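You operate a simulated robot arm through the tools that you are given. There is no shell and no other tool. Be economical: measure what you need, move in short steps, check, and stop when the job is done.

You are at the controls of a simulated two-armed robot. One attempt, no reset.

TASK
Brake the coiler, run the guide to lane 1 and wipe the oil drip off the shelf.
Fine: the shelf cloth goes back. What is to be rubbed or washed off counts as gone when no trace of it is left.

It is judged by the outcome, as a careful person would: the job done as asked, and still so three seconds after it is handed in. It fails if anything else is knocked over, pushed out of place, dropped, spilled or broken. Flat cloth is picked up by pressing the open fingertips on it (5 to 10 N) and closing them slowly along it; thin cloth reads only 2 to 8 mm in the jaws.

THE ROBOT
Two 7-joint arms with two-finger parallel grippers on one trunk that stands fixed in place. Base frame: the origin is at the foot of the trunk, x ahead of it, y to its left, z up. Readings come in mm, rad, newtons and seconds.
The left shoulder is at [20, 138, 1500], the right one opposite. With the tool pointing down near the work surface each hand reaches from about 100 to 460 mm from the base axis, measured 20 degrees to its own side. Payload 1.57 kg a hand.
The TCP of each hand is the grasp point between the finger pads, 30 mm short of the fingertips. In the tool frame z runs along the fingers and y along their closing line. Largest opening 80 mm; finger width 17, thickness 12; the body of the gripper, 40 by 82 mm, starts 80 mm behind the TCP.
Orientation is that of the tool frame in the base frame, as [roll, pitch, yaw] about the fixed x, y, z axes, in that order (R = Rz(yaw) Ry(pitch) Rx(roll)). With the fingers straight down and closing along the base's y, the tool's x points along the base's -x, its y along +y and its z along -z.

THE INTERFACE
- The arms move only by the tool nudge_tool. It takes "left_motion", "right_motion" or both (then of equal length, played together; a hand with none holds still); each is a list of rows, each a list of 6 numbers: the shift along the base's x, y, z in mm, then the turn, a rotation vector about the base's x, y, z in rad. In form: [[x, y, z, wx, wy, wz], ...]. A call has 1 to 10 rows; each row shifts and turns the commanded pose from where the row before left it. "left_jaw" and "right_jaw" are, for a hand that has rows, the closure, from 0 (fully open) to 1 (shut), set as the call begins (left out, the last holds). Rows are played at 5 a second. More than 50 mm and 0.15 rad between two rows, or a gripper value outside its range, and nothing of the call is played. Where a pose cannot be reached the arm comes as near as it can. A force on the tool above 50 N (or 10 N above the force at the start of the call, whichever is more), or a blocked arm, ends the call early, and 0.2 s more pass. The fingers move at their own pace (about 45 mm/s each) and stop on an object; they squeeze with about 33 N. The grip force told is the motor's: it shows also when the fingers shut on nothing. Time passes only in rows, and 0.2 s behind the last, so rows that do not move let the fingers close. It gives the time, the measured TCP pose, the force on the tool (base axes), the opening and the grip force at its end, in the units of the frame above (readings bear some noise), with the torque about the TCP (base axes, N m) and any sound that the robot's microphone picked up, and new pictures: "show" is both (left out), scene, wrist or none (wrist: the cameras of the hands that moved).
- Cameras (640 x 400 px; columns grow to the right, rows downward): "scene" is now at [181.1, 50.4, 1410.3]; the picture's right is [0.51, -0.86, 0.00], its down [-0.27, -0.16, -0.95] and it looks along [0.82, 0.48, -0.31] (base axes); focal length 214 px, centre (320, 200). "left" rides on the left gripper at [72, 7, -122] in its tool frame; the picture's right is [-0.09, 1.00, 0.00], its down [-0.84, -0.08, -0.54] and it looks along [-0.54, -0.05, 0.84] (tool axes); focal length 238 px, centre (320, 200). "right" rides on the right gripper at [72, -7, -122] in its tool frame; the picture's right is [0.09, 1.00, 0.00], its down [-0.84, 0.08, -0.54] and it looks along [-0.54, 0.05, 0.84] (tool axes); focal length 238 px, centre (320, 200). There is no depth. A picture from a camera that has moved, and an enlarged one, comes with that camera's place and axes in the base frame and with its lens.
- raise_lower(by): slides the trunk up (or, below 0, down) by that many mm; the arms and the scene camera ride with it, the base frame stays. It gives what a move gives, with no picture.
- head_to(pan, tilt): turns the head with the scene camera to pan (to the left, within 1.047 rad either way) and tilt (down, from -0.506 to 1.204), counted from straight ahead of the robot. It gives what a move gives, and a new picture of the scene camera.
- enlarge(camera, box): a new picture of the part [left, top, right, bottom] of that camera's present view, enlarged. It takes no simulated time.
- close_job(): hands the job in; it is judged then, once.

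Work in short steps. Places have to be worked out from the pictures, the camera data and where the tool is seen: move nearer, look again, correct. Check each grasp and each placing, and mend what went wrong. You have 120 turns and 200 pictures in all, those below and enlarged ones among them. Open the grippers and draw the arms clear of the work before you hand the job in, unless the task says otherwise; then end with one line.

The tools are called after ">>>" as a command line: name --argument value ..., lists and objects as JSON in quotes. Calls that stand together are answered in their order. nudge_tool: Moves the arms, as the interface text tells. Its arguments: {"type":"object","properties":{"left_motion":{"type":"array","items":{"type":"array","items":{"type":"number"}}},"left_jaw":{"type":"number"},"right_motion":{"type":"array","items":{"type":"array","items":{"type":"number"}}},"right_jaw":{"type":"number"},"show":{"type":"string","enum":["both","scene","wrist","none"]}},"required":[]} The other tools are called the same way: raise_lower (by) slides the trunk up or down; head_to (pan, tilt) turns the head that bears the scene camera; enlarge (camera, box) takes an enlarged picture of a part of a camera's view; close_job () hands the job in.

At the start:

```text
time_s: 0.0
left_position: [250.8, 432.7, 1350.9]
left_orientation: [-2.949, -0.485, -2.868]
left_contact_force: [-0.2, 0.0, -0.4]
left_ft_torque: [0.01, 0.0, 0.02]
left_gripper_width: 80.1
left_grasp_force: 0.0
right_position: [325.7, 2.4, 1372.6]
right_orientation: [3.14, -0.493, 3.14]
right_contact_force: [-0.2, 0.0, -0.2]
right_ft_torque: [0.02, 0.0, 0.03]
right_gripper_width: 80.3
right_grasp_force: 0.1
trunk travel left (down, up): [-875.0, 365.0]
head pan, tilt: [0.536, 0.318]
```

scene: 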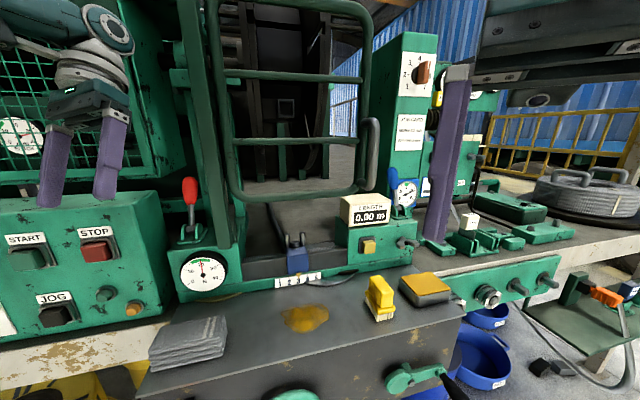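
right: 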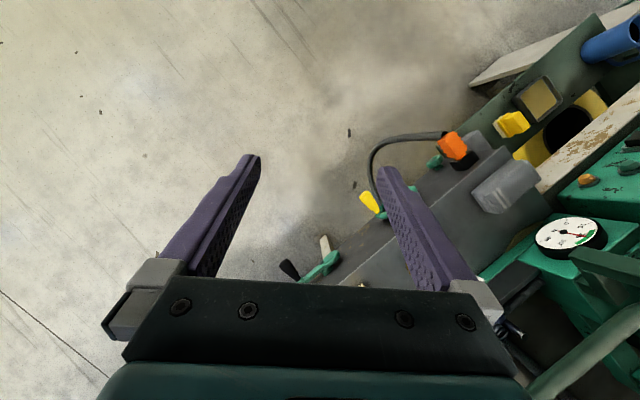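
left: 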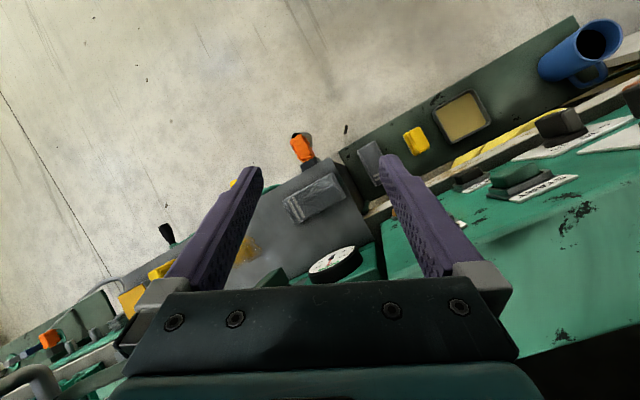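

I see the machine front: a red-knob lever (probably the brake), a blue guide on a numbered scale, an oil drip on the shelf, and a grey cloth at its left. I'll enlarge these parts to read them.

>>> enlarge --camera "scene" --box '[160, 160, 340, 310]'

>>> enlarge --camera "scene" --box '[320, 40, 560, 300]'

>>> enlarge --camera "scene" --box '[130, 230, 480, 400]'

```text
2.67 times, centred on (250, 235) of scene
camera zoom: at [181.1, 50.4, 1410.3], right [0.51, -0.86, 0.0], down [-0.27, -0.16, -0.95], along [0.82, 0.48, -0.31], focal length 572 px, centre (507, 107)
```

zoom: 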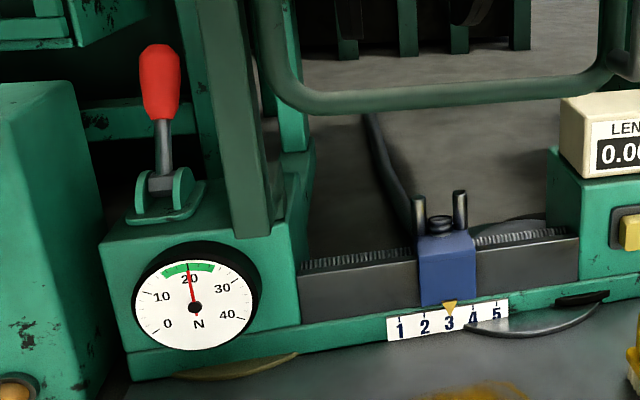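

```text
1.54 times, centred on (440, 170) of scene
camera zoom: at [181.1, 50.4, 1410.3], right [0.51, -0.86, 0.0], down [-0.27, -0.16, -0.95], along [0.82, 0.48, -0.31], focal length 330 px, centre (135, 246)
```

zoom: 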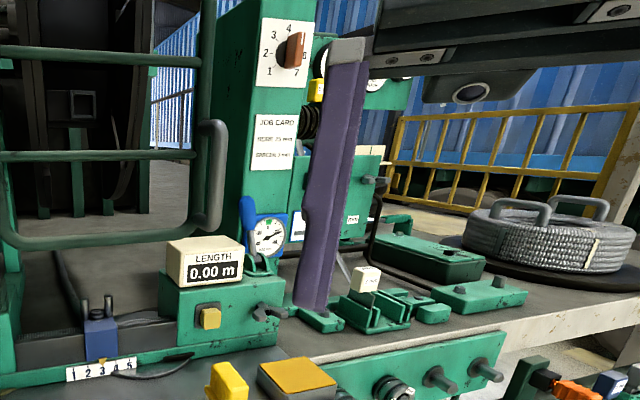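

```text
1.83 times, centred on (305, 315) of scene
camera zoom: at [181.1, 50.4, 1410.3], right [0.51, -0.86, 0.0], down [-0.27, -0.16, -0.95], along [0.82, 0.48, -0.31], focal length 392 px, centre (347, -10)
```

zoom: 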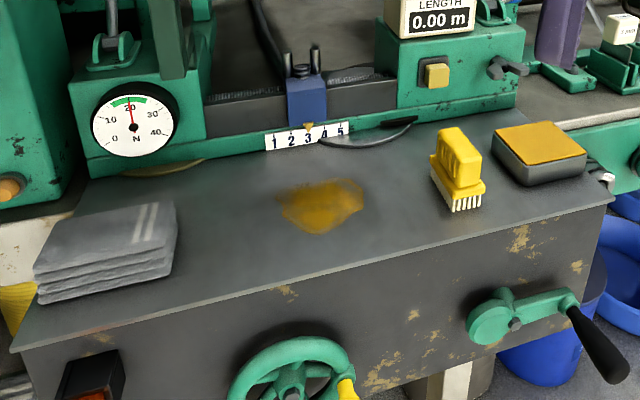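

The guide sits at lane 3; below the shelf there are a handwheel and a crank. I'll look down at the front of the shelf and around for labels.

>>> head_to --pan 0.5 --tilt 0.9

>>> head_to --pan -0.4 --tilt 0.4

>>> head_to --pan 1.04 --tilt 0.5

>>> head_to --pan 0.6 --tilt -0.1

```text
time_s: 1.0
left_position: [247.7, 433.2, 1349.2]
left_orientation: [-2.946, -0.493, -2.864]
left_contact_force: [-0.9, 0.0, -0.5]
left_ft_torque: [0.02, 0.02, 0.01]
left_gripper_width: 80.1
left_grasp_force: 0.1
right_position: [324.8, 1.4, 1372.2]
right_orientation: [3.139, -0.496, 3.139]
right_contact_force: [-0.1, -0.5, 0.4]
right_ft_torque: [0.0, -0.02, 0.0]
right_gripper_width: 79.7
right_grasp_force: 0.1
trunk travel left (down, up): [-875.0, 365.0]
head pan, tilt: [0.499, 0.901]
camera scene: at [167.2, 39.0, 1359.7], right [0.48, -0.88, 0.0], down [-0.69, -0.37, -0.62], along [0.55, 0.3, -0.78], focal length 214 px, centre (320, 200)
```

scene: 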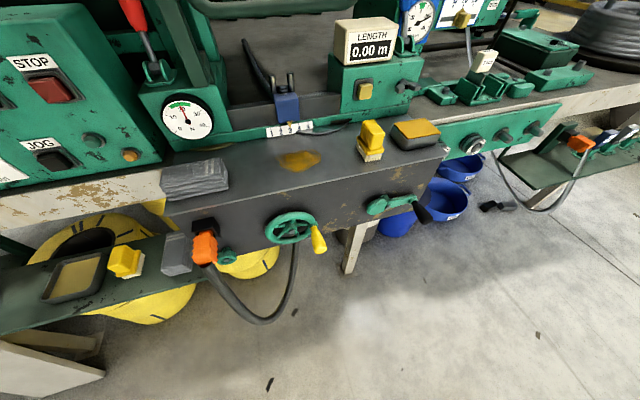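

```text
time_s: 2.2
left_position: [247.7, 433.5, 1348.7]
left_orientation: [-2.944, -0.492, -2.861]
left_contact_force: [0.3, 0.5, 0.2]
left_ft_torque: [0.03, 0.0, 0.01]
left_gripper_width: 79.9
left_grasp_force: 0.0
right_position: [325.1, 1.3, 1372.1]
right_orientation: [3.14, -0.497, 3.141]
right_contact_force: [0.7, 0.4, -0.1]
right_ft_torque: [0.02, -0.01, 0.07]
right_gripper_width: 79.8
right_grasp_force: 0.0
trunk travel left (down, up): [-875.0, 365.0]
head pan, tilt: [-0.4, 0.4]
camera scene: at [186.2, -33.2, 1402.6], right [-0.39, -0.92, 0.0], down [-0.36, 0.15, -0.92], along [0.85, -0.36, -0.39], focal length 214 px, centre (320, 200)
```

scene: 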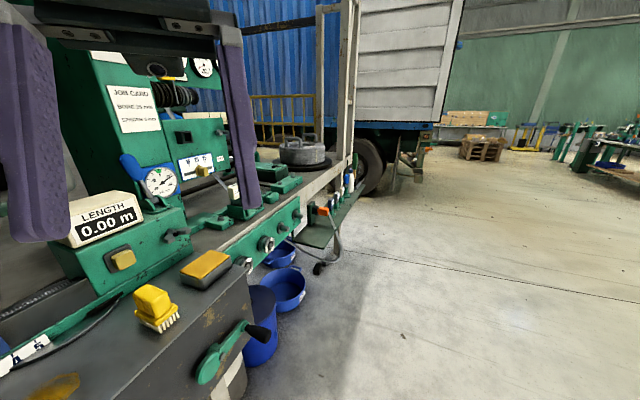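

```text
time_s: 3.8
left_position: [247.5, 434.1, 1347.3]
left_orientation: [-2.944, -0.488, -2.861]
left_contact_force: [0.1, 0.4, -0.4]
left_ft_torque: [-0.03, 0.0, -0.01]
left_gripper_width: 80.0
left_grasp_force: 0.1
right_position: [324.2, 1.8, 1372.9]
right_orientation: [3.14, -0.495, 3.14]
right_contact_force: [-0.4, -0.2, 0.1]
right_ft_torque: [0.01, 0.03, -0.01]
right_gripper_width: 80.0
right_grasp_force: 0.1
trunk travel left (down, up): [-875.0, 365.0]
head pan, tilt: [1.04, 0.499]
camera scene: at [146.9, 81.2, 1393.5], right [0.86, -0.51, 0.0], down [-0.24, -0.41, -0.88], along [0.44, 0.76, -0.48], focal length 214 px, centre (320, 200)
```

scene: 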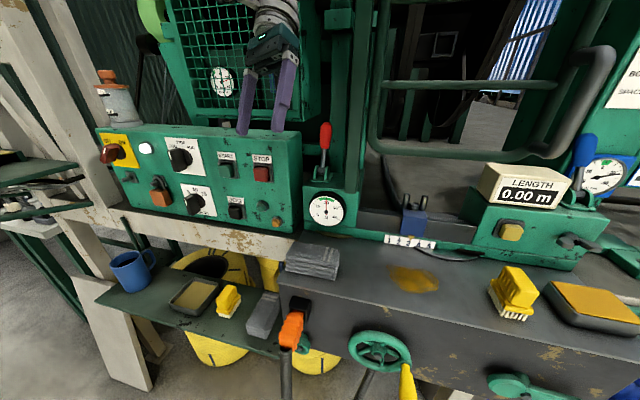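

```text
time_s: 4.8
left_position: [247.4, 434.0, 1348.1]
left_orientation: [-2.944, -0.488, -2.86]
left_contact_force: [0.5, -0.2, 0.0]
left_ft_torque: [-0.03, -0.01, 0.02]
left_gripper_width: 79.8
left_grasp_force: 0.0
right_position: [325.7, 2.1, 1371.9]
right_orientation: [3.139, -0.496, 3.139]
right_contact_force: [-0.7, -0.5, -0.4]
right_ft_torque: [-0.03, 0.02, 0.02]
right_gripper_width: 80.0
right_grasp_force: 0.1
trunk travel left (down, up): [-875.0, 365.0]
head pan, tilt: [0.6, -0.099]
camera scene: at [172.7, 52.1, 1448.4], right [0.57, -0.82, 0.0], down [0.08, 0.06, -1.0], along [0.82, 0.56, 0.1], focal length 214 px, centre (320, 200)
```

scene: 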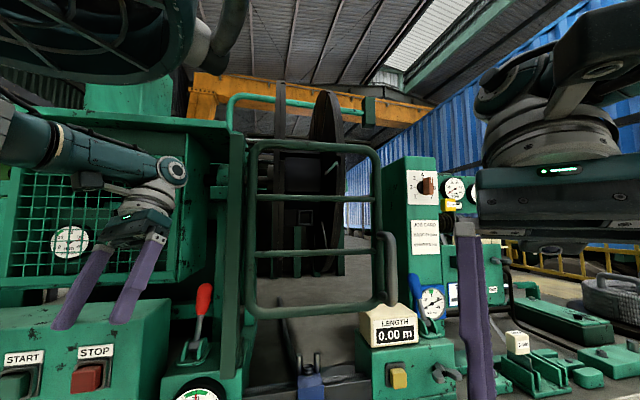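

Rough triangulation puts the oil spot near (424, 223, 1092). I'll aim the head lower and zoom on handwheel, crank, guide and lever.

>>> head_to --pan 0.5 --tilt 0.75

>>> enlarge --camera "scene" --box '[150, 60, 350, 185]'

>>> enlarge --camera "scene" --box '[200, 170, 460, 330]'

```text
time_s: 5.9
left_position: [247.0, 434.0, 1349.4]
left_orientation: [-2.944, -0.489, -2.859]
left_contact_force: [0.6, 0.1, -0.7]
left_ft_torque: [0.0, -0.01, 0.01]
left_gripper_width: 79.9
left_grasp_force: 0.1
right_position: [325.4, 1.5, 1371.3]
right_orientation: [3.14, -0.495, 3.139]
right_contact_force: [0.1, 1.3, -0.5]
right_ft_torque: [0.01, 0.01, 0.03]
right_gripper_width: 79.9
right_grasp_force: 0.1
trunk travel left (down, up): [-875.0, 365.0]
head pan, tilt: [0.499, 0.75]
camera scene: at [173.6, 42.5, 1371.6], right [0.48, -0.88, 0.0], down [-0.6, -0.33, -0.73], along [0.64, 0.35, -0.68], focal length 214 px, centre (320, 200)
```

scene: 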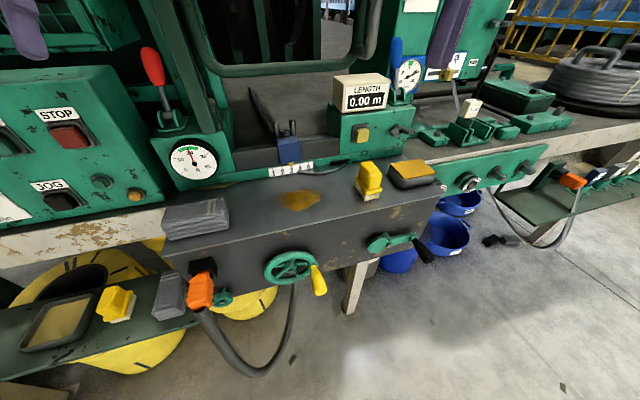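

```text
3.20 times, centred on (250, 122) of scene
camera zoom: at [173.6, 42.5, 1371.6], right [0.48, -0.88, 0.0], down [-0.6, -0.33, -0.73], along [0.64, 0.35, -0.68], focal length 686 px, centre (544, 448)
```

zoom: 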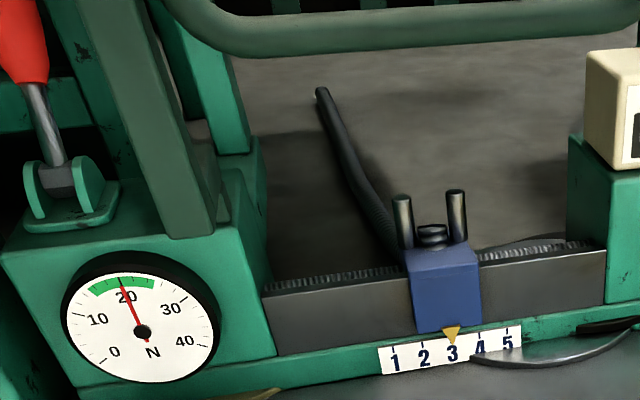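

```text
2.46 times, centred on (330, 250) of scene
camera zoom: at [173.6, 42.5, 1371.6], right [0.48, -0.88, 0.0], down [-0.6, -0.33, -0.73], along [0.64, 0.35, -0.68], focal length 528 px, centre (295, 77)
```

zoom: 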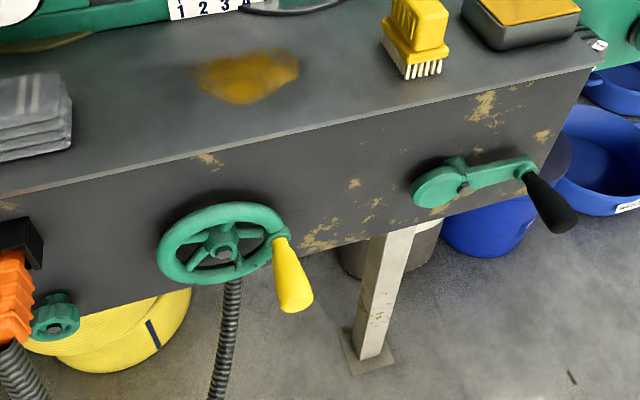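

The machine faces the robot at about 45° (inward normal ≈ (0.7, 0.7)). I'll turn the left hand to point straight down squared to the machine and use its camera for a closer look.

>>> nudge_tool --left_motion '[[0, 0, 0, 0, 0, 0.125], [0, 0, 0, 0, 0, 0.125], [0, 0, 0, 0, 0, 0.125], [0, 0, 0, 0, 0, 0.125], [0, 0, 0, 0.115, -0.0475, 0], [0, 0, 0, 0.115, -0.0475, 0], [0, 0, 0, 0.115, -0.0475, 0], [0, 0, 0, 0.115, -0.0475, 0]]'

```text
time_s: 7.7
left_position: [250.1, 432.8, 1350.1]
left_orientation: [-3.138, -0.018, -2.318]
left_contact_force: [-0.5, -0.8, -0.3]
left_ft_torque: [-0.01, 0.0, 0.0]
left_gripper_width: 79.8
left_grasp_force: 0.1
right_position: [324.9, 1.9, 1372.4]
right_orientation: [3.14, -0.493, 3.139]
right_contact_force: [-0.2, -0.1, -1.2]
right_ft_torque: [0.0, 0.0, -0.03]
right_gripper_width: 80.2
right_grasp_force: 0.1
trunk travel left (down, up): [-875.0, 365.0]
head pan, tilt: [0.499, 0.75]
camera scene: at [173.6, 42.5, 1371.6], right [0.48, -0.88, 0.0], down [-0.6, -0.33, -0.73], along [0.64, 0.35, -0.68], focal length 214 px, centre (320, 200)
camera left: at [198.6, 387.0, 1472.9], right [-0.67, 0.74, -0.01], down [0.63, 0.57, 0.53], along [0.4, 0.35, -0.85], focal length 238 px, centre (320, 200)
```

scene: 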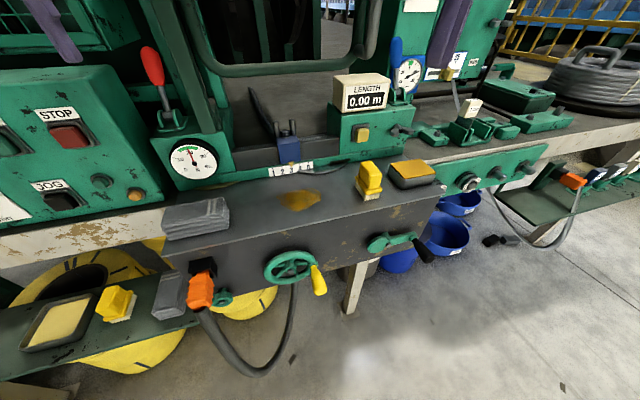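
left: 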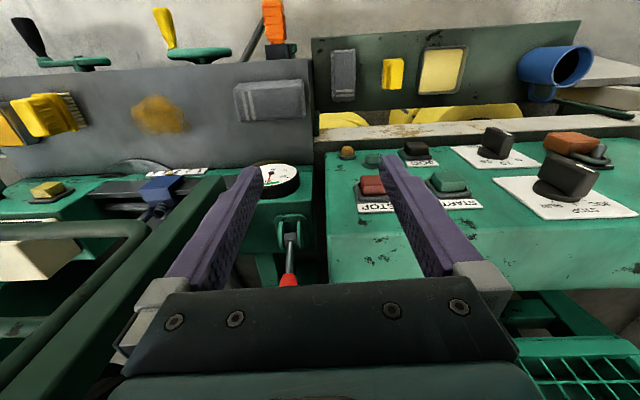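

Triangulating: lever pivot ≈(403,507,1190), oil ≈(449,247,1060), guide pointer ≈(517,308,1092). I'll enlarge the wrist view for the guide and the lever.

>>> enlarge --camera "left" --box '[90, 130, 250, 230]'

>>> enlarge --camera "left" --box '[230, 140, 370, 290]'

>>> enlarge --camera "left" --box '[0, 0, 320, 150]'

```text
4.00 times, centred on (170, 180) of left
camera zoom: at [198.6, 387.0, 1472.9], right [-0.67, 0.74, -0.01], down [0.63, 0.57, 0.53], along [0.4, 0.35, -0.85], focal length 953 px, centre (920, 280)
```

zoom: 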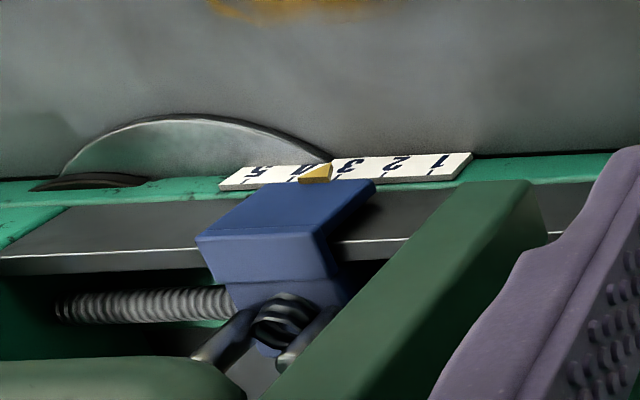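

```text
2.67 times, centred on (300, 215) of left
camera zoom: at [198.6, 387.0, 1472.9], right [-0.67, 0.74, -0.01], down [0.63, 0.57, 0.53], along [0.4, 0.35, -0.85], focal length 636 px, centre (373, 160)
```

zoom: 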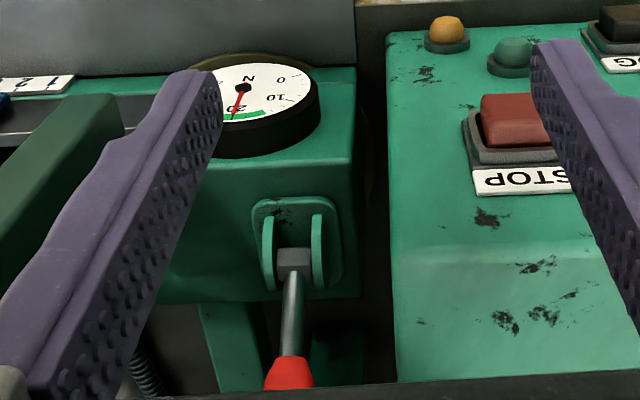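

```text
2.00 times, centred on (160, 75) of left
camera zoom: at [198.6, 387.0, 1472.9], right [-0.67, 0.74, -0.01], down [0.63, 0.57, 0.53], along [0.4, 0.35, -0.85], focal length 477 px, centre (640, 450)
```

zoom: 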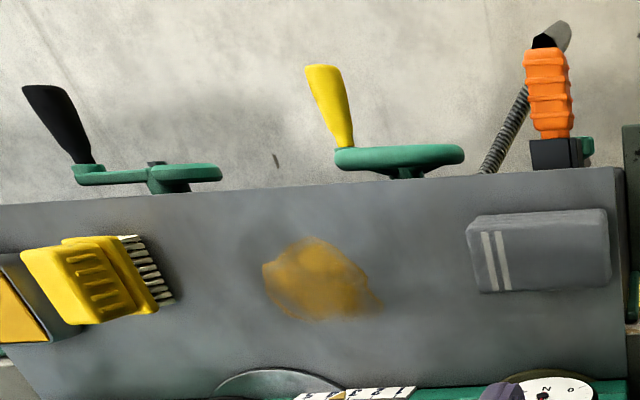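

The guide rides a lead screw, so the handwheel likely drives it. The lever leans back (~25°) and hinges toward the operator; I'll tilt the left hand 45° forward and approach its red knob ≈(432,536,1278).

>>> nudge_tool --left_motion '[[0, 0, 0, 0.0925, -0.0925, -0.038], [10, 0, 0, 0.0925, -0.0925, 0], [15, 5, 0, 0.0925, -0.0925, 0], [15, 5, 0, 0.0925, -0.0925, 0], [15, 5, 0, 0.0925, -0.0925, 0], [15, 5, 0, 0.0925, -0.0925, 0]]' --left_jaw 0.3

```text
time_s: 9.1
left_position: [320.5, 450.7, 1352.2]
left_orientation: [-3.133, 0.768, -2.356]
left_contact_force: [-0.7, -0.1, -0.1]
left_ft_torque: [-0.03, 0.01, -0.01]
left_gripper_width: 56.1
left_grasp_force: 0.1
right_position: [324.5, 1.7, 1372.0]
right_orientation: [3.141, -0.495, 3.14]
right_contact_force: [0.3, 0.0, 1.0]
right_ft_torque: [-0.02, 0.04, 0.01]
right_gripper_width: 80.0
right_grasp_force: 0.2
trunk travel left (down, up): [-875.0, 365.0]
head pan, tilt: [0.499, 0.75]
camera scene: at [173.6, 42.5, 1371.6], right [0.48, -0.88, 0.0], down [-0.6, -0.33, -0.73], along [0.64, 0.35, -0.68], focal length 214 px, centre (320, 200)
camera left: at [218.4, 361.2, 1388.1], right [-0.65, 0.76, 0.06], down [0.21, 0.11, 0.97], along [0.73, 0.65, -0.23], focal length 238 px, centre (320, 200)
```

scene: 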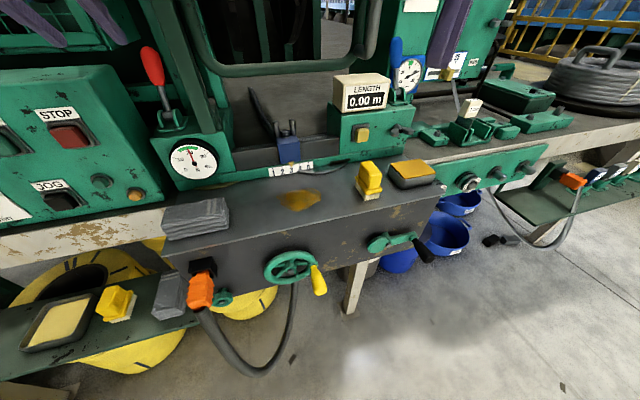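
left: 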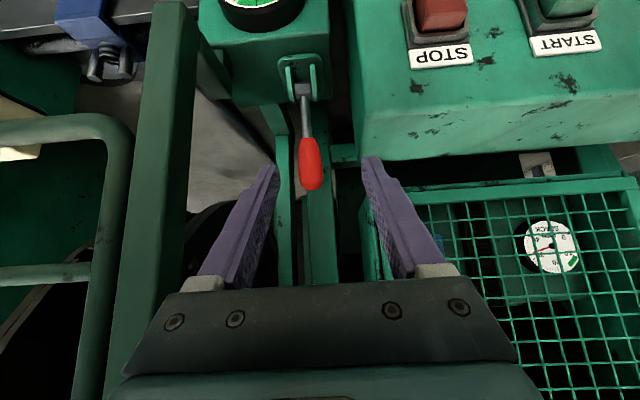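

Knob is refined to ≈(424,532,1281). I move toward it to 45 mm short, aligned.

>>> nudge_tool --left_motion '[[11, -11, 0, 0, 0, 0], [25, 25, -15, 0, 0, 0], [25, 25, -15, 0, 0, 0], [18, 18, -12, 0, 0, 0]]'

```text
time_s: 10.1
left_position: [396.7, 509.4, 1308.9]
left_orientation: [-3.137, 0.767, -2.359]
left_contact_force: [-1.0, -0.7, -0.4]
left_ft_torque: [0.02, -0.01, 0.0]
left_gripper_width: 56.0
left_grasp_force: 0.1
right_position: [324.7, 2.3, 1371.8]
right_orientation: [3.14, -0.494, 3.139]
right_contact_force: [-0.4, 0.2, -0.2]
right_ft_torque: [0.04, 0.04, -0.02]
right_gripper_width: 80.0
right_grasp_force: 0.1
trunk travel left (down, up): [-875.0, 365.0]
head pan, tilt: [0.499, 0.75]
camera scene: at [173.6, 42.5, 1371.6], right [0.48, -0.88, 0.0], down [-0.6, -0.33, -0.73], along [0.64, 0.35, -0.68], focal length 214 px, centre (320, 200)
camera left: at [295.4, 418.8, 1346.5], right [-0.65, 0.76, 0.06], down [0.21, 0.11, 0.97], along [0.73, 0.65, -0.23], focal length 238 px, centre (320, 200)
```

scene: 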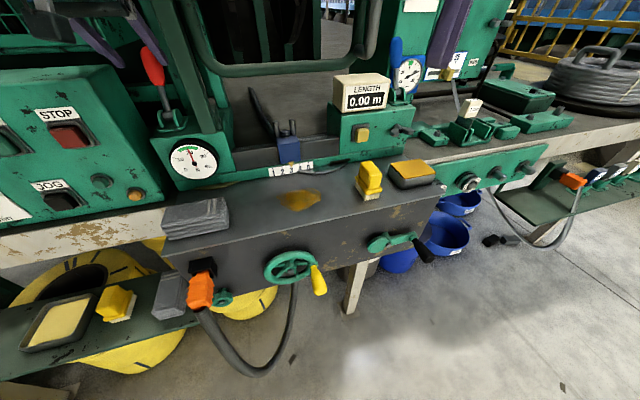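
left: 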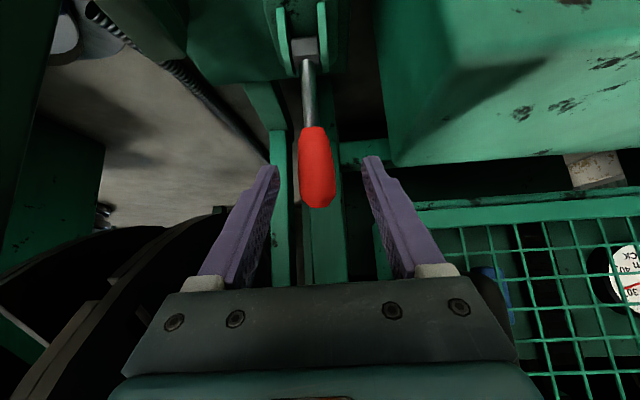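

The knob is centred between the fingers; I go the last ~45 mm and close on it.

>>> nudge_tool --left_motion '[[13, 13, -13, 0, 0, 0], [12, 12, -13, 0, 0, 0]]' --left_jaw 0.3 --show "none"

>>> nudge_tool --left_motion '[[0, 0, 0, 0, 0, 0], [0, 0, 0, 0, 0, 0], [0, 0, 0, 0, 0, 0]]' --left_jaw 1 --show "wrist"

```text
time_s: 10.7
left_position: [421.4, 535.9, 1283.1]
left_orientation: [-3.136, 0.765, -2.358]
left_contact_force: [0.3, -1.0, 0.2]
left_ft_torque: [0.01, 0.05, -0.01]
left_gripper_width: 56.1
left_grasp_force: 0.0
right_position: [325.2, 2.2, 1372.8]
right_orientation: [3.14, -0.495, 3.141]
right_contact_force: [-0.2, 0.5, 0.0]
right_ft_torque: [-0.01, -0.03, 0.0]
right_gripper_width: 80.0
right_grasp_force: 0.1
trunk travel left (down, up): [-875.0, 365.0]
head pan, tilt: [0.499, 0.75]
```

```text
time_s: 11.5
left_position: [425.4, 530.6, 1282.4]
left_orientation: [-3.123, 0.765, -2.356]
left_contact_force: [17.1, -15.0, -1.3]
left_ft_torque: [0.11, -0.13, -0.4]
left_gripper_width: 30.2
left_grasp_force: 26.1
right_position: [325.8, 0.9, 1371.9]
right_orientation: [-3.141, -0.494, 3.14]
right_contact_force: [-0.6, -0.3, 0.4]
right_ft_torque: [0.03, -0.01, -0.01]
right_gripper_width: 80.1
right_grasp_force: 0.0
trunk travel left (down, up): [-875.0, 365.0]
head pan, tilt: [0.499, 0.75]
camera left: at [322.8, 442.0, 1320.0], right [-0.65, 0.76, 0.05], down [0.21, 0.11, 0.97], along [0.73, 0.64, -0.23], focal length 238 px, centre (320, 200)
```

left: 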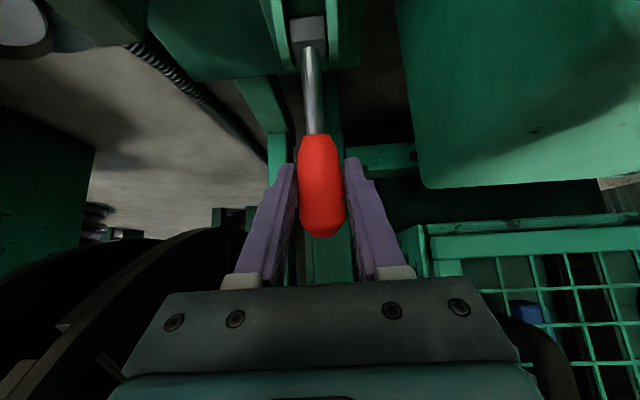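

Grip is firm at 30 mm with some sideways load. I ease that off and pull the lever toward the operator along its arc.

>>> nudge_tool --left_motion '[[2.8, -2.8, 0, 0, 0, 0], [-5.5, -5.5, 2.4, 0, 0, 0], [-5.5, -5.5, 1.7, 0, 0, 0], [-5.5, -5.5, 1.1, 0, 0, 0], [-5.5, -5.5, 0.5, 0, 0, 0]]'

```text
time_s: 12.7
left_position: [406.3, 512.7, 1290.4]
left_orientation: [-3.131, 0.77, -2.355]
left_contact_force: [10.4, 1.9, 3.8]
left_ft_torque: [0.45, -0.53, -0.11]
left_gripper_width: 29.6
left_grasp_force: 39.3
right_position: [325.3, 2.6, 1372.4]
right_orientation: [3.138, -0.494, 3.139]
right_contact_force: [-0.2, -0.6, 0.4]
right_ft_torque: [0.01, -0.02, 0.01]
right_gripper_width: 80.0
right_grasp_force: 0.1
trunk travel left (down, up): [-875.0, 365.0]
head pan, tilt: [0.499, 0.75]
camera scene: at [174.5, 42.9, 1372.1], right [0.48, -0.88, 0.0], down [-0.6, -0.33, -0.73], along [0.64, 0.35, -0.68], focal length 214 px, centre (320, 200)
camera left: at [304.8, 421.2, 1327.3], right [-0.65, 0.75, 0.06], down [0.21, 0.11, 0.97], along [0.73, 0.65, -0.23], focal length 238 px, centre (320, 200)
```

scene: 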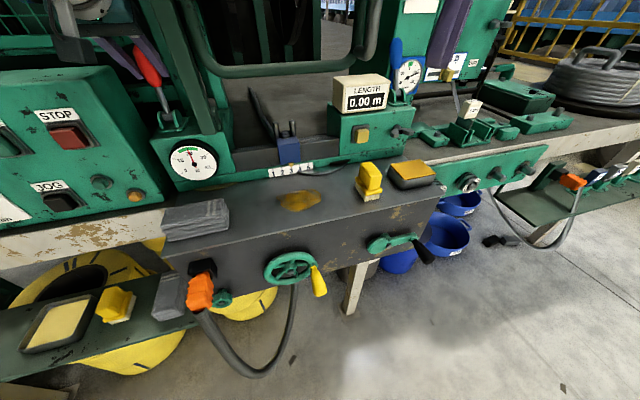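
left: 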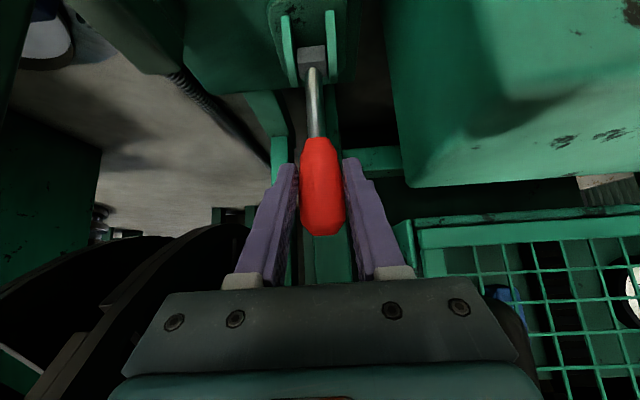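

The lever follows easily (knob now upright). I keep pulling.

>>> nudge_tool --left_motion '[[-5.5, -5.5, -0.2, 0.02, -0.02, 0], [-5.5, -5.5, -0.8, 0.02, -0.02, 0], [-5.5, -5.5, -1.4, 0.02, -0.02, 0], [-5.4, -5.4, -2.0, 0.02, -0.02, 0], [-5.2, -5.2, -2.6, 0.02, -0.02, 0]]'

```text
time_s: 13.9
left_position: [377.9, 484.0, 1282.9]
left_orientation: [-3.135, 0.909, -2.356]
left_contact_force: [9.7, 5.3, -0.7]
left_ft_torque: [0.54, -0.48, 0.04]
left_gripper_width: 25.9
left_grasp_force: 36.7
right_position: [326.9, 1.4, 1372.6]
right_orientation: [3.139, -0.494, 3.139]
right_contact_force: [0.1, 0.2, -1.1]
right_ft_torque: [-0.02, 0.02, 0.0]
right_gripper_width: 80.2
right_grasp_force: 0.0
trunk travel left (down, up): [-875.0, 365.0]
head pan, tilt: [0.499, 0.75]
camera scene: at [174.3, 42.9, 1371.7], right [0.48, -0.88, 0.0], down [-0.6, -0.33, -0.73], along [0.64, 0.35, -0.68], focal length 214 px, centre (320, 200)
camera left: at [274.3, 391.1, 1298.9], right [-0.66, 0.75, 0.07], down [0.11, 0.01, 0.99], along [0.74, 0.66, -0.09], focal length 238 px, centre (320, 200)
```

scene: 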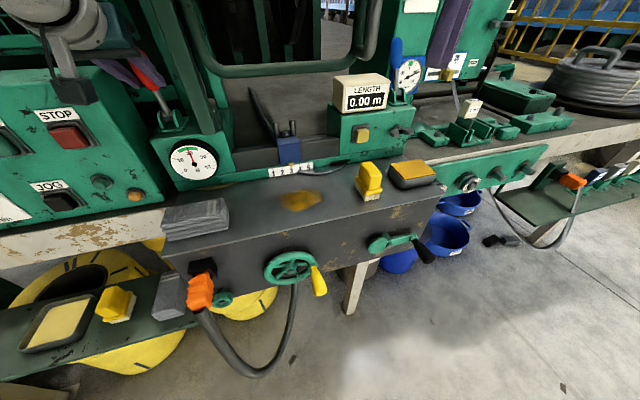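
left: 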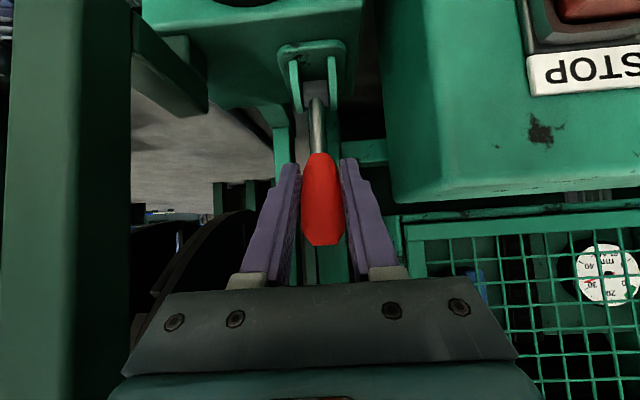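

Now leaning ~20° toward me, still moving with low force. I continue until the stop.

>>> nudge_tool --left_motion '[[-5, -5, -4, 0.02, -0.02, 0], [-5, -5, -4.5, 0.02, -0.02, 0], [-5, -5, -4.5, 0.02, -0.02, 0]]'

```text
time_s: 14.7
left_position: [363.3, 466.2, 1267.2]
left_orientation: [-3.134, 0.989, -2.357]
left_contact_force: [-0.8, 0.3, -1.0]
left_ft_torque: [0.0, 0.0, 0.0]
left_gripper_width: 0.1
left_grasp_force: 21.7
right_position: [324.7, 2.1, 1372.6]
right_orientation: [3.14, -0.496, 3.141]
right_contact_force: [0.7, -1.0, 0.1]
right_ft_torque: [0.02, -0.01, -0.01]
right_gripper_width: 79.9
right_grasp_force: 0.1
trunk travel left (down, up): [-875.0, 365.0]
head pan, tilt: [0.499, 0.75]
camera scene: at [173.6, 42.5, 1371.5], right [0.48, -0.88, 0.0], down [-0.6, -0.33, -0.73], along [0.64, 0.35, -0.68], focal length 214 px, centre (320, 200)
camera left: at [258.0, 372.6, 1273.5], right [-0.66, 0.75, 0.07], down [0.06, -0.05, 1.0], along [0.75, 0.67, -0.01], focal length 238 px, centre (320, 200)
```

scene: 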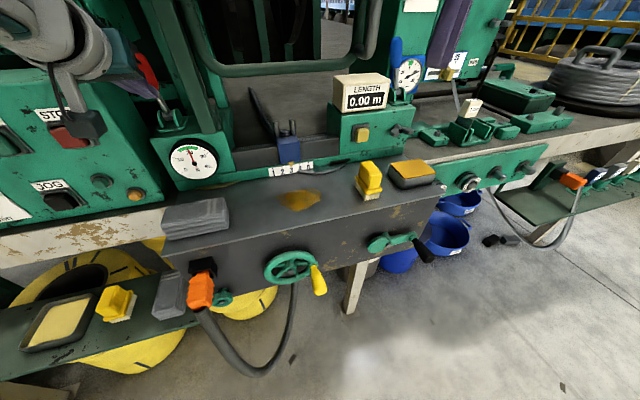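
left: 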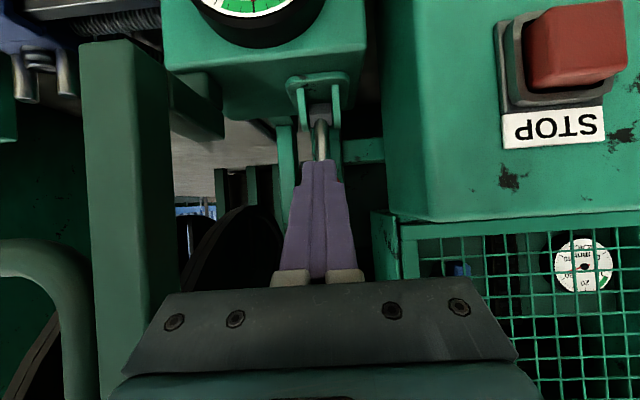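

The fingers slipped off the knob, maybe at the stop. I draw back and look at where the lever stands.

>>> nudge_tool --left_motion '[[-5, -5, 20, 0, 0, 0], [-20, -20, 20, 0, 0, 0], [-20, -20, 15, 0, 0, 0]]' --left_jaw 0.3

>>> enlarge --camera "scene" --box '[110, 30, 270, 190]'

```text
time_s: 15.5
left_position: [317.8, 422.0, 1322.2]
left_orientation: [-3.137, 0.991, -2.358]
left_contact_force: [-0.3, -0.6, 0.5]
left_ft_torque: [-0.03, 0.01, 0.01]
left_gripper_width: 56.1
left_grasp_force: 0.0
right_position: [325.4, 1.5, 1372.1]
right_orientation: [3.14, -0.495, 3.14]
right_contact_force: [-0.5, -0.1, 0.4]
right_ft_torque: [0.0, 0.02, 0.01]
right_gripper_width: 79.7
right_grasp_force: 0.2
trunk travel left (down, up): [-875.0, 365.0]
head pan, tilt: [0.499, 0.75]
camera scene: at [173.6, 42.5, 1371.5], right [0.48, -0.88, 0.0], down [-0.6, -0.33, -0.73], along [0.64, 0.35, -0.68], focal length 214 px, centre (320, 200)
camera left: at [212.9, 328.3, 1327.5], right [-0.66, 0.74, 0.07], down [0.06, -0.05, 1.0], along [0.75, 0.67, -0.01], focal length 238 px, centre (320, 200)
```

scene: 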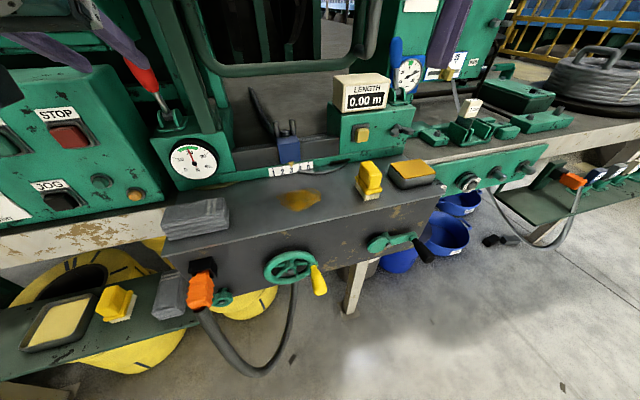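
left: 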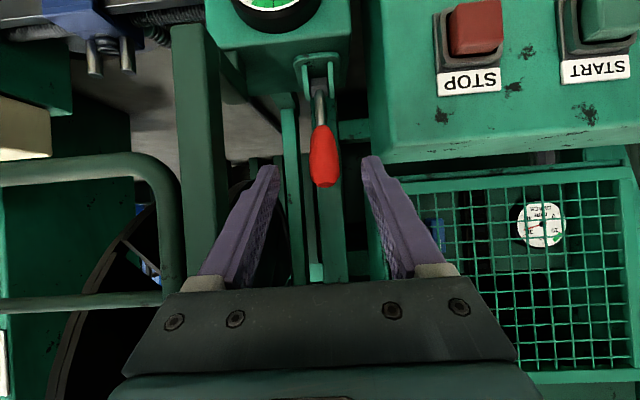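

```text
2.50 times, centred on (190, 110) of scene
camera zoom: at [173.6, 42.5, 1371.5], right [0.48, -0.88, 0.0], down [-0.6, -0.33, -0.73], along [0.64, 0.35, -0.68], focal length 536 px, centre (645, 425)
```

zoom: 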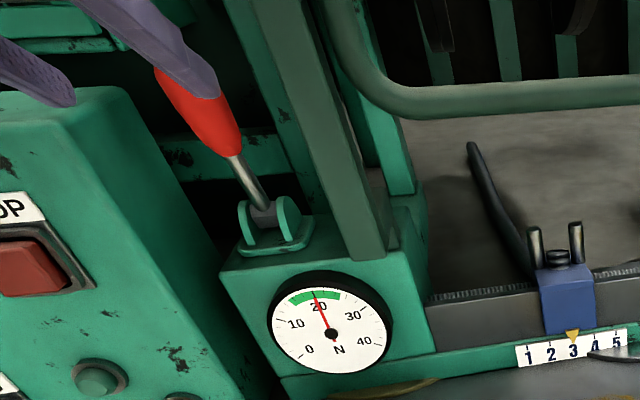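

The lever leans about 15° toward me, possibly not fully over. I regrip the knob ≈(385,494,1278) slightly lower and pull to its stop.

>>> nudge_tool --left_motion '[[22, 24, -5, 0, 0, 0], [23, 24, -17, 0, 0, 0], [22, 24, -27, 0, 0, 0]]' --left_jaw 0.3 --show "wrist"

>>> nudge_tool --left_motion '[[0, 0, 0, 0, 0, 0], [0, 0, 0, 0, 0, 0], [0, 0, 0, 0, 0, 0]]' --left_jaw 1 --show "wrist"

```text
time_s: 16.3
left_position: [382.2, 495.2, 1272.1]
left_orientation: [-3.137, 0.992, -2.359]
left_contact_force: [0.2, -0.6, 0.3]
left_ft_torque: [-0.06, 0.02, 0.03]
left_gripper_width: 55.9
left_grasp_force: 0.1
right_position: [324.9, 0.4, 1371.1]
right_orientation: [3.139, -0.495, 3.14]
right_contact_force: [0.1, -0.3, -0.3]
right_ft_torque: [0.0, 0.0, 0.03]
right_gripper_width: 79.9
right_grasp_force: 0.0
trunk travel left (down, up): [-875.0, 365.0]
head pan, tilt: [0.499, 0.75]
camera left: at [277.5, 400.7, 1277.3], right [-0.66, 0.74, 0.07], down [0.06, -0.05, 1.0], along [0.75, 0.67, -0.01], focal length 238 px, centre (320, 200)
```

left: 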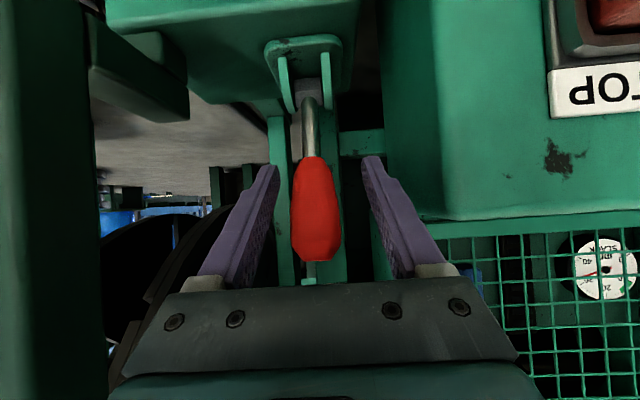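

```text
time_s: 17.1
left_position: [384.9, 493.2, 1272.1]
left_orientation: [-3.121, 0.991, -2.354]
left_contact_force: [17.6, -13.7, -3.6]
left_ft_torque: [0.2, 0.07, -0.13]
left_gripper_width: 27.9
left_grasp_force: 24.3
right_position: [325.8, 0.4, 1372.5]
right_orientation: [-3.14, -0.494, 3.14]
right_contact_force: [-0.3, 0.1, -1.0]
right_ft_torque: [0.0, 0.0, 0.01]
right_gripper_width: 80.1
right_grasp_force: 0.1
trunk travel left (down, up): [-875.0, 365.0]
head pan, tilt: [0.499, 0.75]
camera left: at [279.3, 397.7, 1277.2], right [-0.66, 0.75, 0.07], down [0.05, -0.04, 1.0], along [0.75, 0.66, -0.01], focal length 238 px, centre (320, 200)
```

left: 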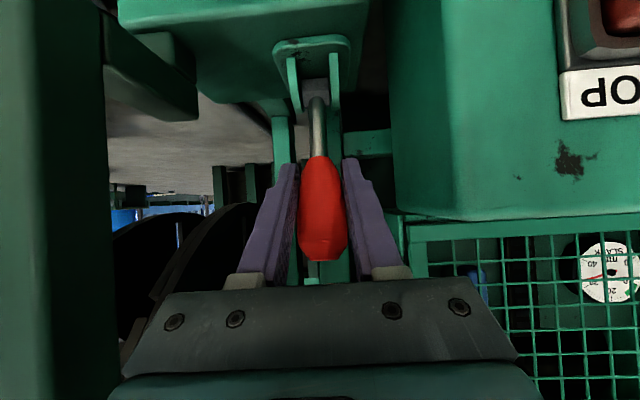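

Gripped well. I pull on along the arc, watching the force.

>>> nudge_tool --left_motion '[[2.5, -2.5, 0, 0, 0, 0], [-5.4, -5.4, -2, 0.03, -0.03, 0], [-5.3, -5.3, -2.6, 0.03, -0.03, 0], [-5.2, -5.2, -3.2, 0.03, -0.03, 0]]' --show "wrist"

```text
time_s: 18.1
left_position: [370.3, 475.8, 1267.7]
left_orientation: [-3.136, 1.122, -2.356]
left_contact_force: [20.2, 10.0, -17.0]
left_ft_torque: [-0.26, 0.35, -0.09]
left_gripper_width: 26.6
left_grasp_force: 36.9
right_position: [326.1, 1.5, 1371.8]
right_orientation: [-3.141, -0.492, 3.14]
right_contact_force: [-0.1, 0.0, 0.9]
right_ft_torque: [0.0, 0.02, 0.0]
right_gripper_width: 79.8
right_grasp_force: 0.1
trunk travel left (down, up): [-875.0, 365.0]
head pan, tilt: [0.499, 0.75]
camera left: at [266.3, 382.9, 1254.6], right [-0.67, 0.74, 0.08], down [-0.04, -0.14, 0.99], along [0.74, 0.66, 0.12], focal length 238 px, centre (320, 200)
```

left: 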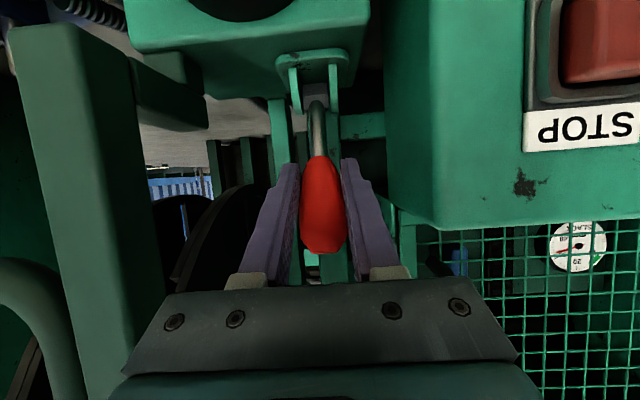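

Resistance is growing (~25 N). One more short pull to tell whether this is the stop.

>>> nudge_tool --left_motion '[[-4, -4, -1, 0, 0, 0], [-3, -3, -1, 0, 0, 0]]' --show "wrist"

```text
time_s: 18.7
left_position: [365.5, 470.2, 1267.8]
left_orientation: [-3.136, 1.123, -2.357]
left_contact_force: [17.0, 14.4, -9.7]
left_ft_torque: [-0.14, 0.1, -0.02]
left_gripper_width: 25.3
left_grasp_force: 37.1
right_position: [326.1, 2.0, 1372.3]
right_orientation: [3.14, -0.495, 3.141]
right_contact_force: [0.6, 0.2, -0.6]
right_ft_torque: [-0.01, -0.04, 0.01]
right_gripper_width: 79.9
right_grasp_force: 0.0
trunk travel left (down, up): [-875.0, 365.0]
head pan, tilt: [0.499, 0.75]
camera left: at [260.1, 376.6, 1254.1], right [-0.67, 0.74, 0.08], down [-0.04, -0.14, 0.99], along [0.74, 0.66, 0.12], focal length 238 px, centre (320, 200)
```

left: 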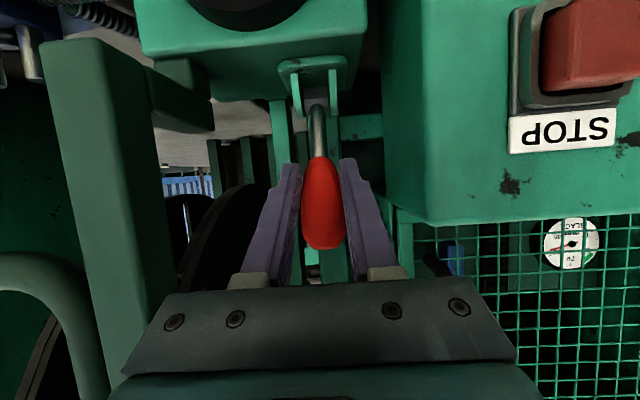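

The pads are sliding off along the knob rather than moving it, so it seems against its stop. I release, back off and check the lever.

>>> nudge_tool --left_motion '[[0, 0, 0, 0, 0, 0], [0, 0, 0, 0, 0, 0]]' --left_jaw 0.3 --show "none"

>>> nudge_tool --left_motion '[[-15, -15, 12, 0, 0, 0], [-20, -20, 20, 0, 0, 0], [-20, -20, 20, 0, 0, 0]]' --show "both"

>>> enlarge --camera "scene" --box '[110, 30, 270, 190]'

```text
time_s: 19.3
left_position: [364.2, 470.0, 1265.9]
left_orientation: [-3.137, 1.119, -2.358]
left_contact_force: [-0.4, 0.6, -0.3]
left_ft_torque: [0.02, 0.0, -0.01]
left_gripper_width: 56.2
left_grasp_force: 0.1
right_position: [325.5, 3.1, 1372.1]
right_orientation: [3.139, -0.496, 3.139]
right_contact_force: [0.6, -0.5, -0.6]
right_ft_torque: [0.01, 0.01, -0.02]
right_gripper_width: 79.8
right_grasp_force: 0.0
trunk travel left (down, up): [-875.0, 365.0]
head pan, tilt: [0.499, 0.75]
```

```text
time_s: 20.1
left_position: [308.5, 414.0, 1319.6]
left_orientation: [-3.136, 1.119, -2.356]
left_contact_force: [0.3, 0.9, 0.1]
left_ft_torque: [-0.01, -0.02, -0.02]
left_gripper_width: 56.1
left_grasp_force: 0.1
right_position: [325.6, 1.9, 1371.1]
right_orientation: [3.14, -0.496, 3.14]
right_contact_force: [0.3, 0.5, -0.1]
right_ft_torque: [0.0, -0.02, -0.01]
right_gripper_width: 80.1
right_grasp_force: 0.1
trunk travel left (down, up): [-875.0, 365.0]
head pan, tilt: [0.499, 0.75]
camera scene: at [173.6, 42.5, 1371.5], right [0.48, -0.88, 0.0], down [-0.6, -0.33, -0.73], along [0.64, 0.35, -0.68], focal length 214 px, centre (320, 200)
camera left: at [203.6, 321.6, 1305.9], right [-0.67, 0.74, 0.08], down [-0.03, -0.14, 0.99], along [0.74, 0.66, 0.12], focal length 238 px, centre (320, 200)
```

scene: 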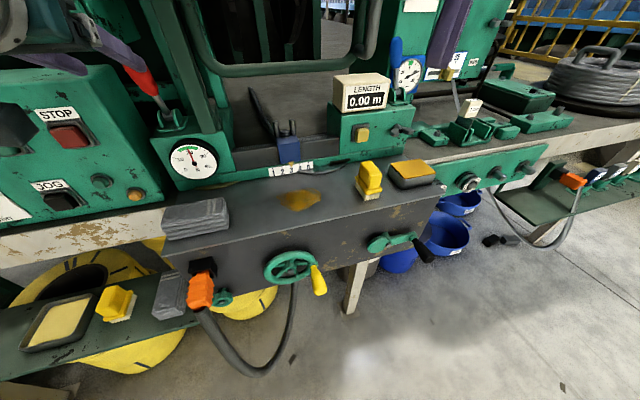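
left: 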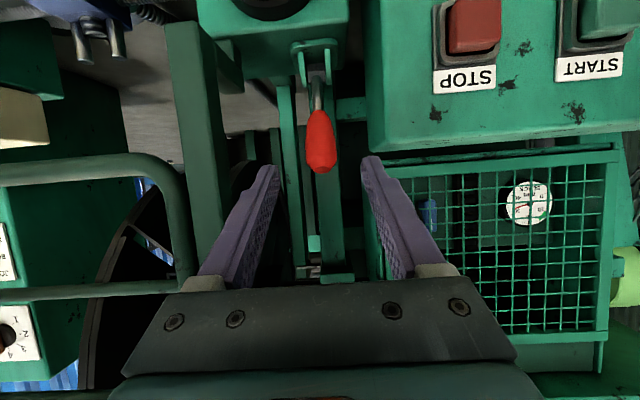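

```text
2.50 times, centred on (190, 110) of scene
camera zoom: at [173.6, 42.5, 1371.5], right [0.48, -0.88, 0.0], down [-0.6, -0.33, -0.73], along [0.64, 0.35, -0.68], focal length 536 px, centre (645, 425)
```

zoom: 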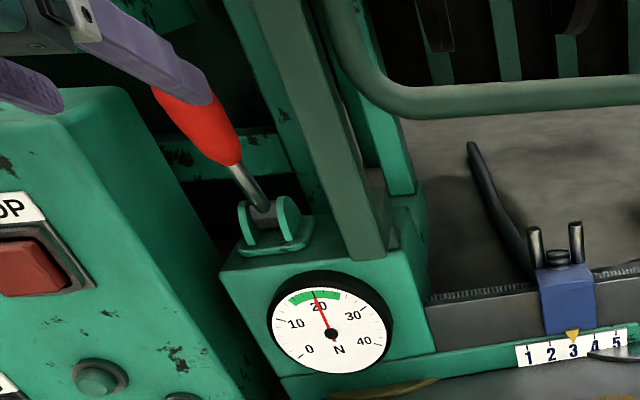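

The lever now leans ≈21° toward me (it began ≈20° away), consistent with its far stop. To be sure, I'll grip lower at the knob's neck, where it cannot slip, and pull once more.

>>> nudge_tool --left_motion '[[20, 19, -10, 0, 0, 0], [20, 19, -20, 0, 0, 0], [20, 20, -22, 0, 0, 0], [17, 18, -18, 0, 0, 0]]' --left_jaw 0.3 --show "none"

>>> nudge_tool --left_motion '[[0, 0, 0, 0, 0, 0], [0, 0, 0, 0, 0, 0], [0, 0, 0, 0, 0, 0]]' --left_jaw 1 --show "wrist"

>>> nudge_tool --left_motion '[[-5, -5, -2, 0, 0, 0], [-4, -4, -2, 0, 0, 0]]' --show "wrist"

```text
time_s: 21.1
left_position: [386.3, 491.7, 1246.0]
left_orientation: [-3.139, 1.121, -2.362]
left_contact_force: [0.7, -0.5, -0.6]
left_ft_torque: [0.0, 0.03, 0.04]
left_gripper_width: 56.0
left_grasp_force: 0.0
right_position: [325.7, 1.8, 1373.2]
right_orientation: [3.14, -0.496, 3.14]
right_contact_force: [-1.1, -0.8, -0.5]
right_ft_torque: [0.01, -0.03, 0.0]
right_gripper_width: 80.0
right_grasp_force: 0.0
trunk travel left (down, up): [-875.0, 365.0]
head pan, tilt: [0.499, 0.75]
```

```text
time_s: 21.9
left_position: [384.3, 491.0, 1242.9]
left_orientation: [-3.137, 1.113, -2.361]
left_contact_force: [0.0, 0.1, -11.0]
left_ft_torque: [-0.25, 0.04, -0.54]
left_gripper_width: 15.8
left_grasp_force: 16.5
right_position: [323.8, 0.7, 1371.9]
right_orientation: [3.141, -0.496, 3.139]
right_contact_force: [1.2, 0.1, 0.0]
right_ft_torque: [-0.05, 0.02, 0.01]
right_gripper_width: 80.2
right_grasp_force: 0.0
trunk travel left (down, up): [-875.0, 365.0]
head pan, tilt: [0.499, 0.75]
camera left: at [279.3, 396.2, 1231.1], right [-0.67, 0.74, 0.08], down [-0.03, -0.14, 0.99], along [0.74, 0.66, 0.11], focal length 238 px, centre (320, 200)
```

left: 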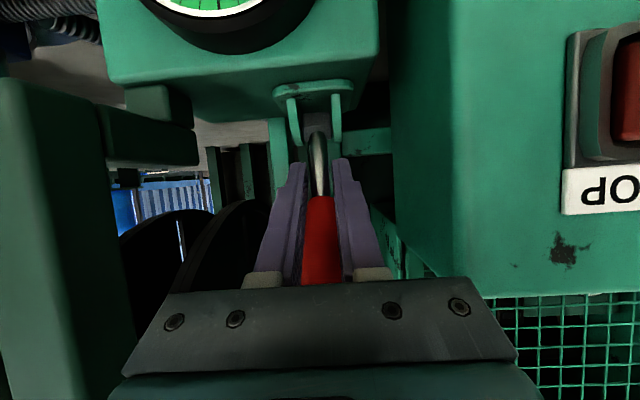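

```text
time_s: 22.5
left_position: [377.3, 483.5, 1244.0]
left_orientation: [-3.137, 1.121, -2.357]
left_contact_force: [14.2, 13.2, -13.9]
left_ft_torque: [0.2, 0.42, 0.17]
left_gripper_width: 12.2
left_grasp_force: 29.5
right_position: [325.5, 2.9, 1372.2]
right_orientation: [3.14, -0.495, 3.14]
right_contact_force: [0.6, -1.0, 0.1]
right_ft_torque: [0.02, 0.01, 0.01]
right_gripper_width: 79.9
right_grasp_force: 0.0
trunk travel left (down, up): [-875.0, 365.0]
head pan, tilt: [0.499, 0.75]
camera left: at [272.8, 389.5, 1230.8], right [-0.67, 0.74, 0.08], down [-0.04, -0.14, 0.99], along [0.74, 0.66, 0.12], focal length 238 px, centre (320, 200)
```

left: 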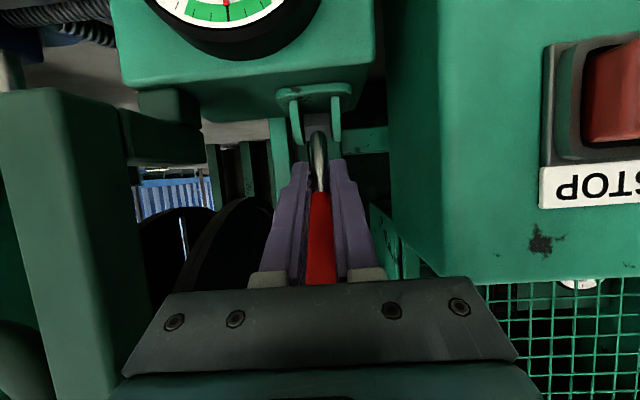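

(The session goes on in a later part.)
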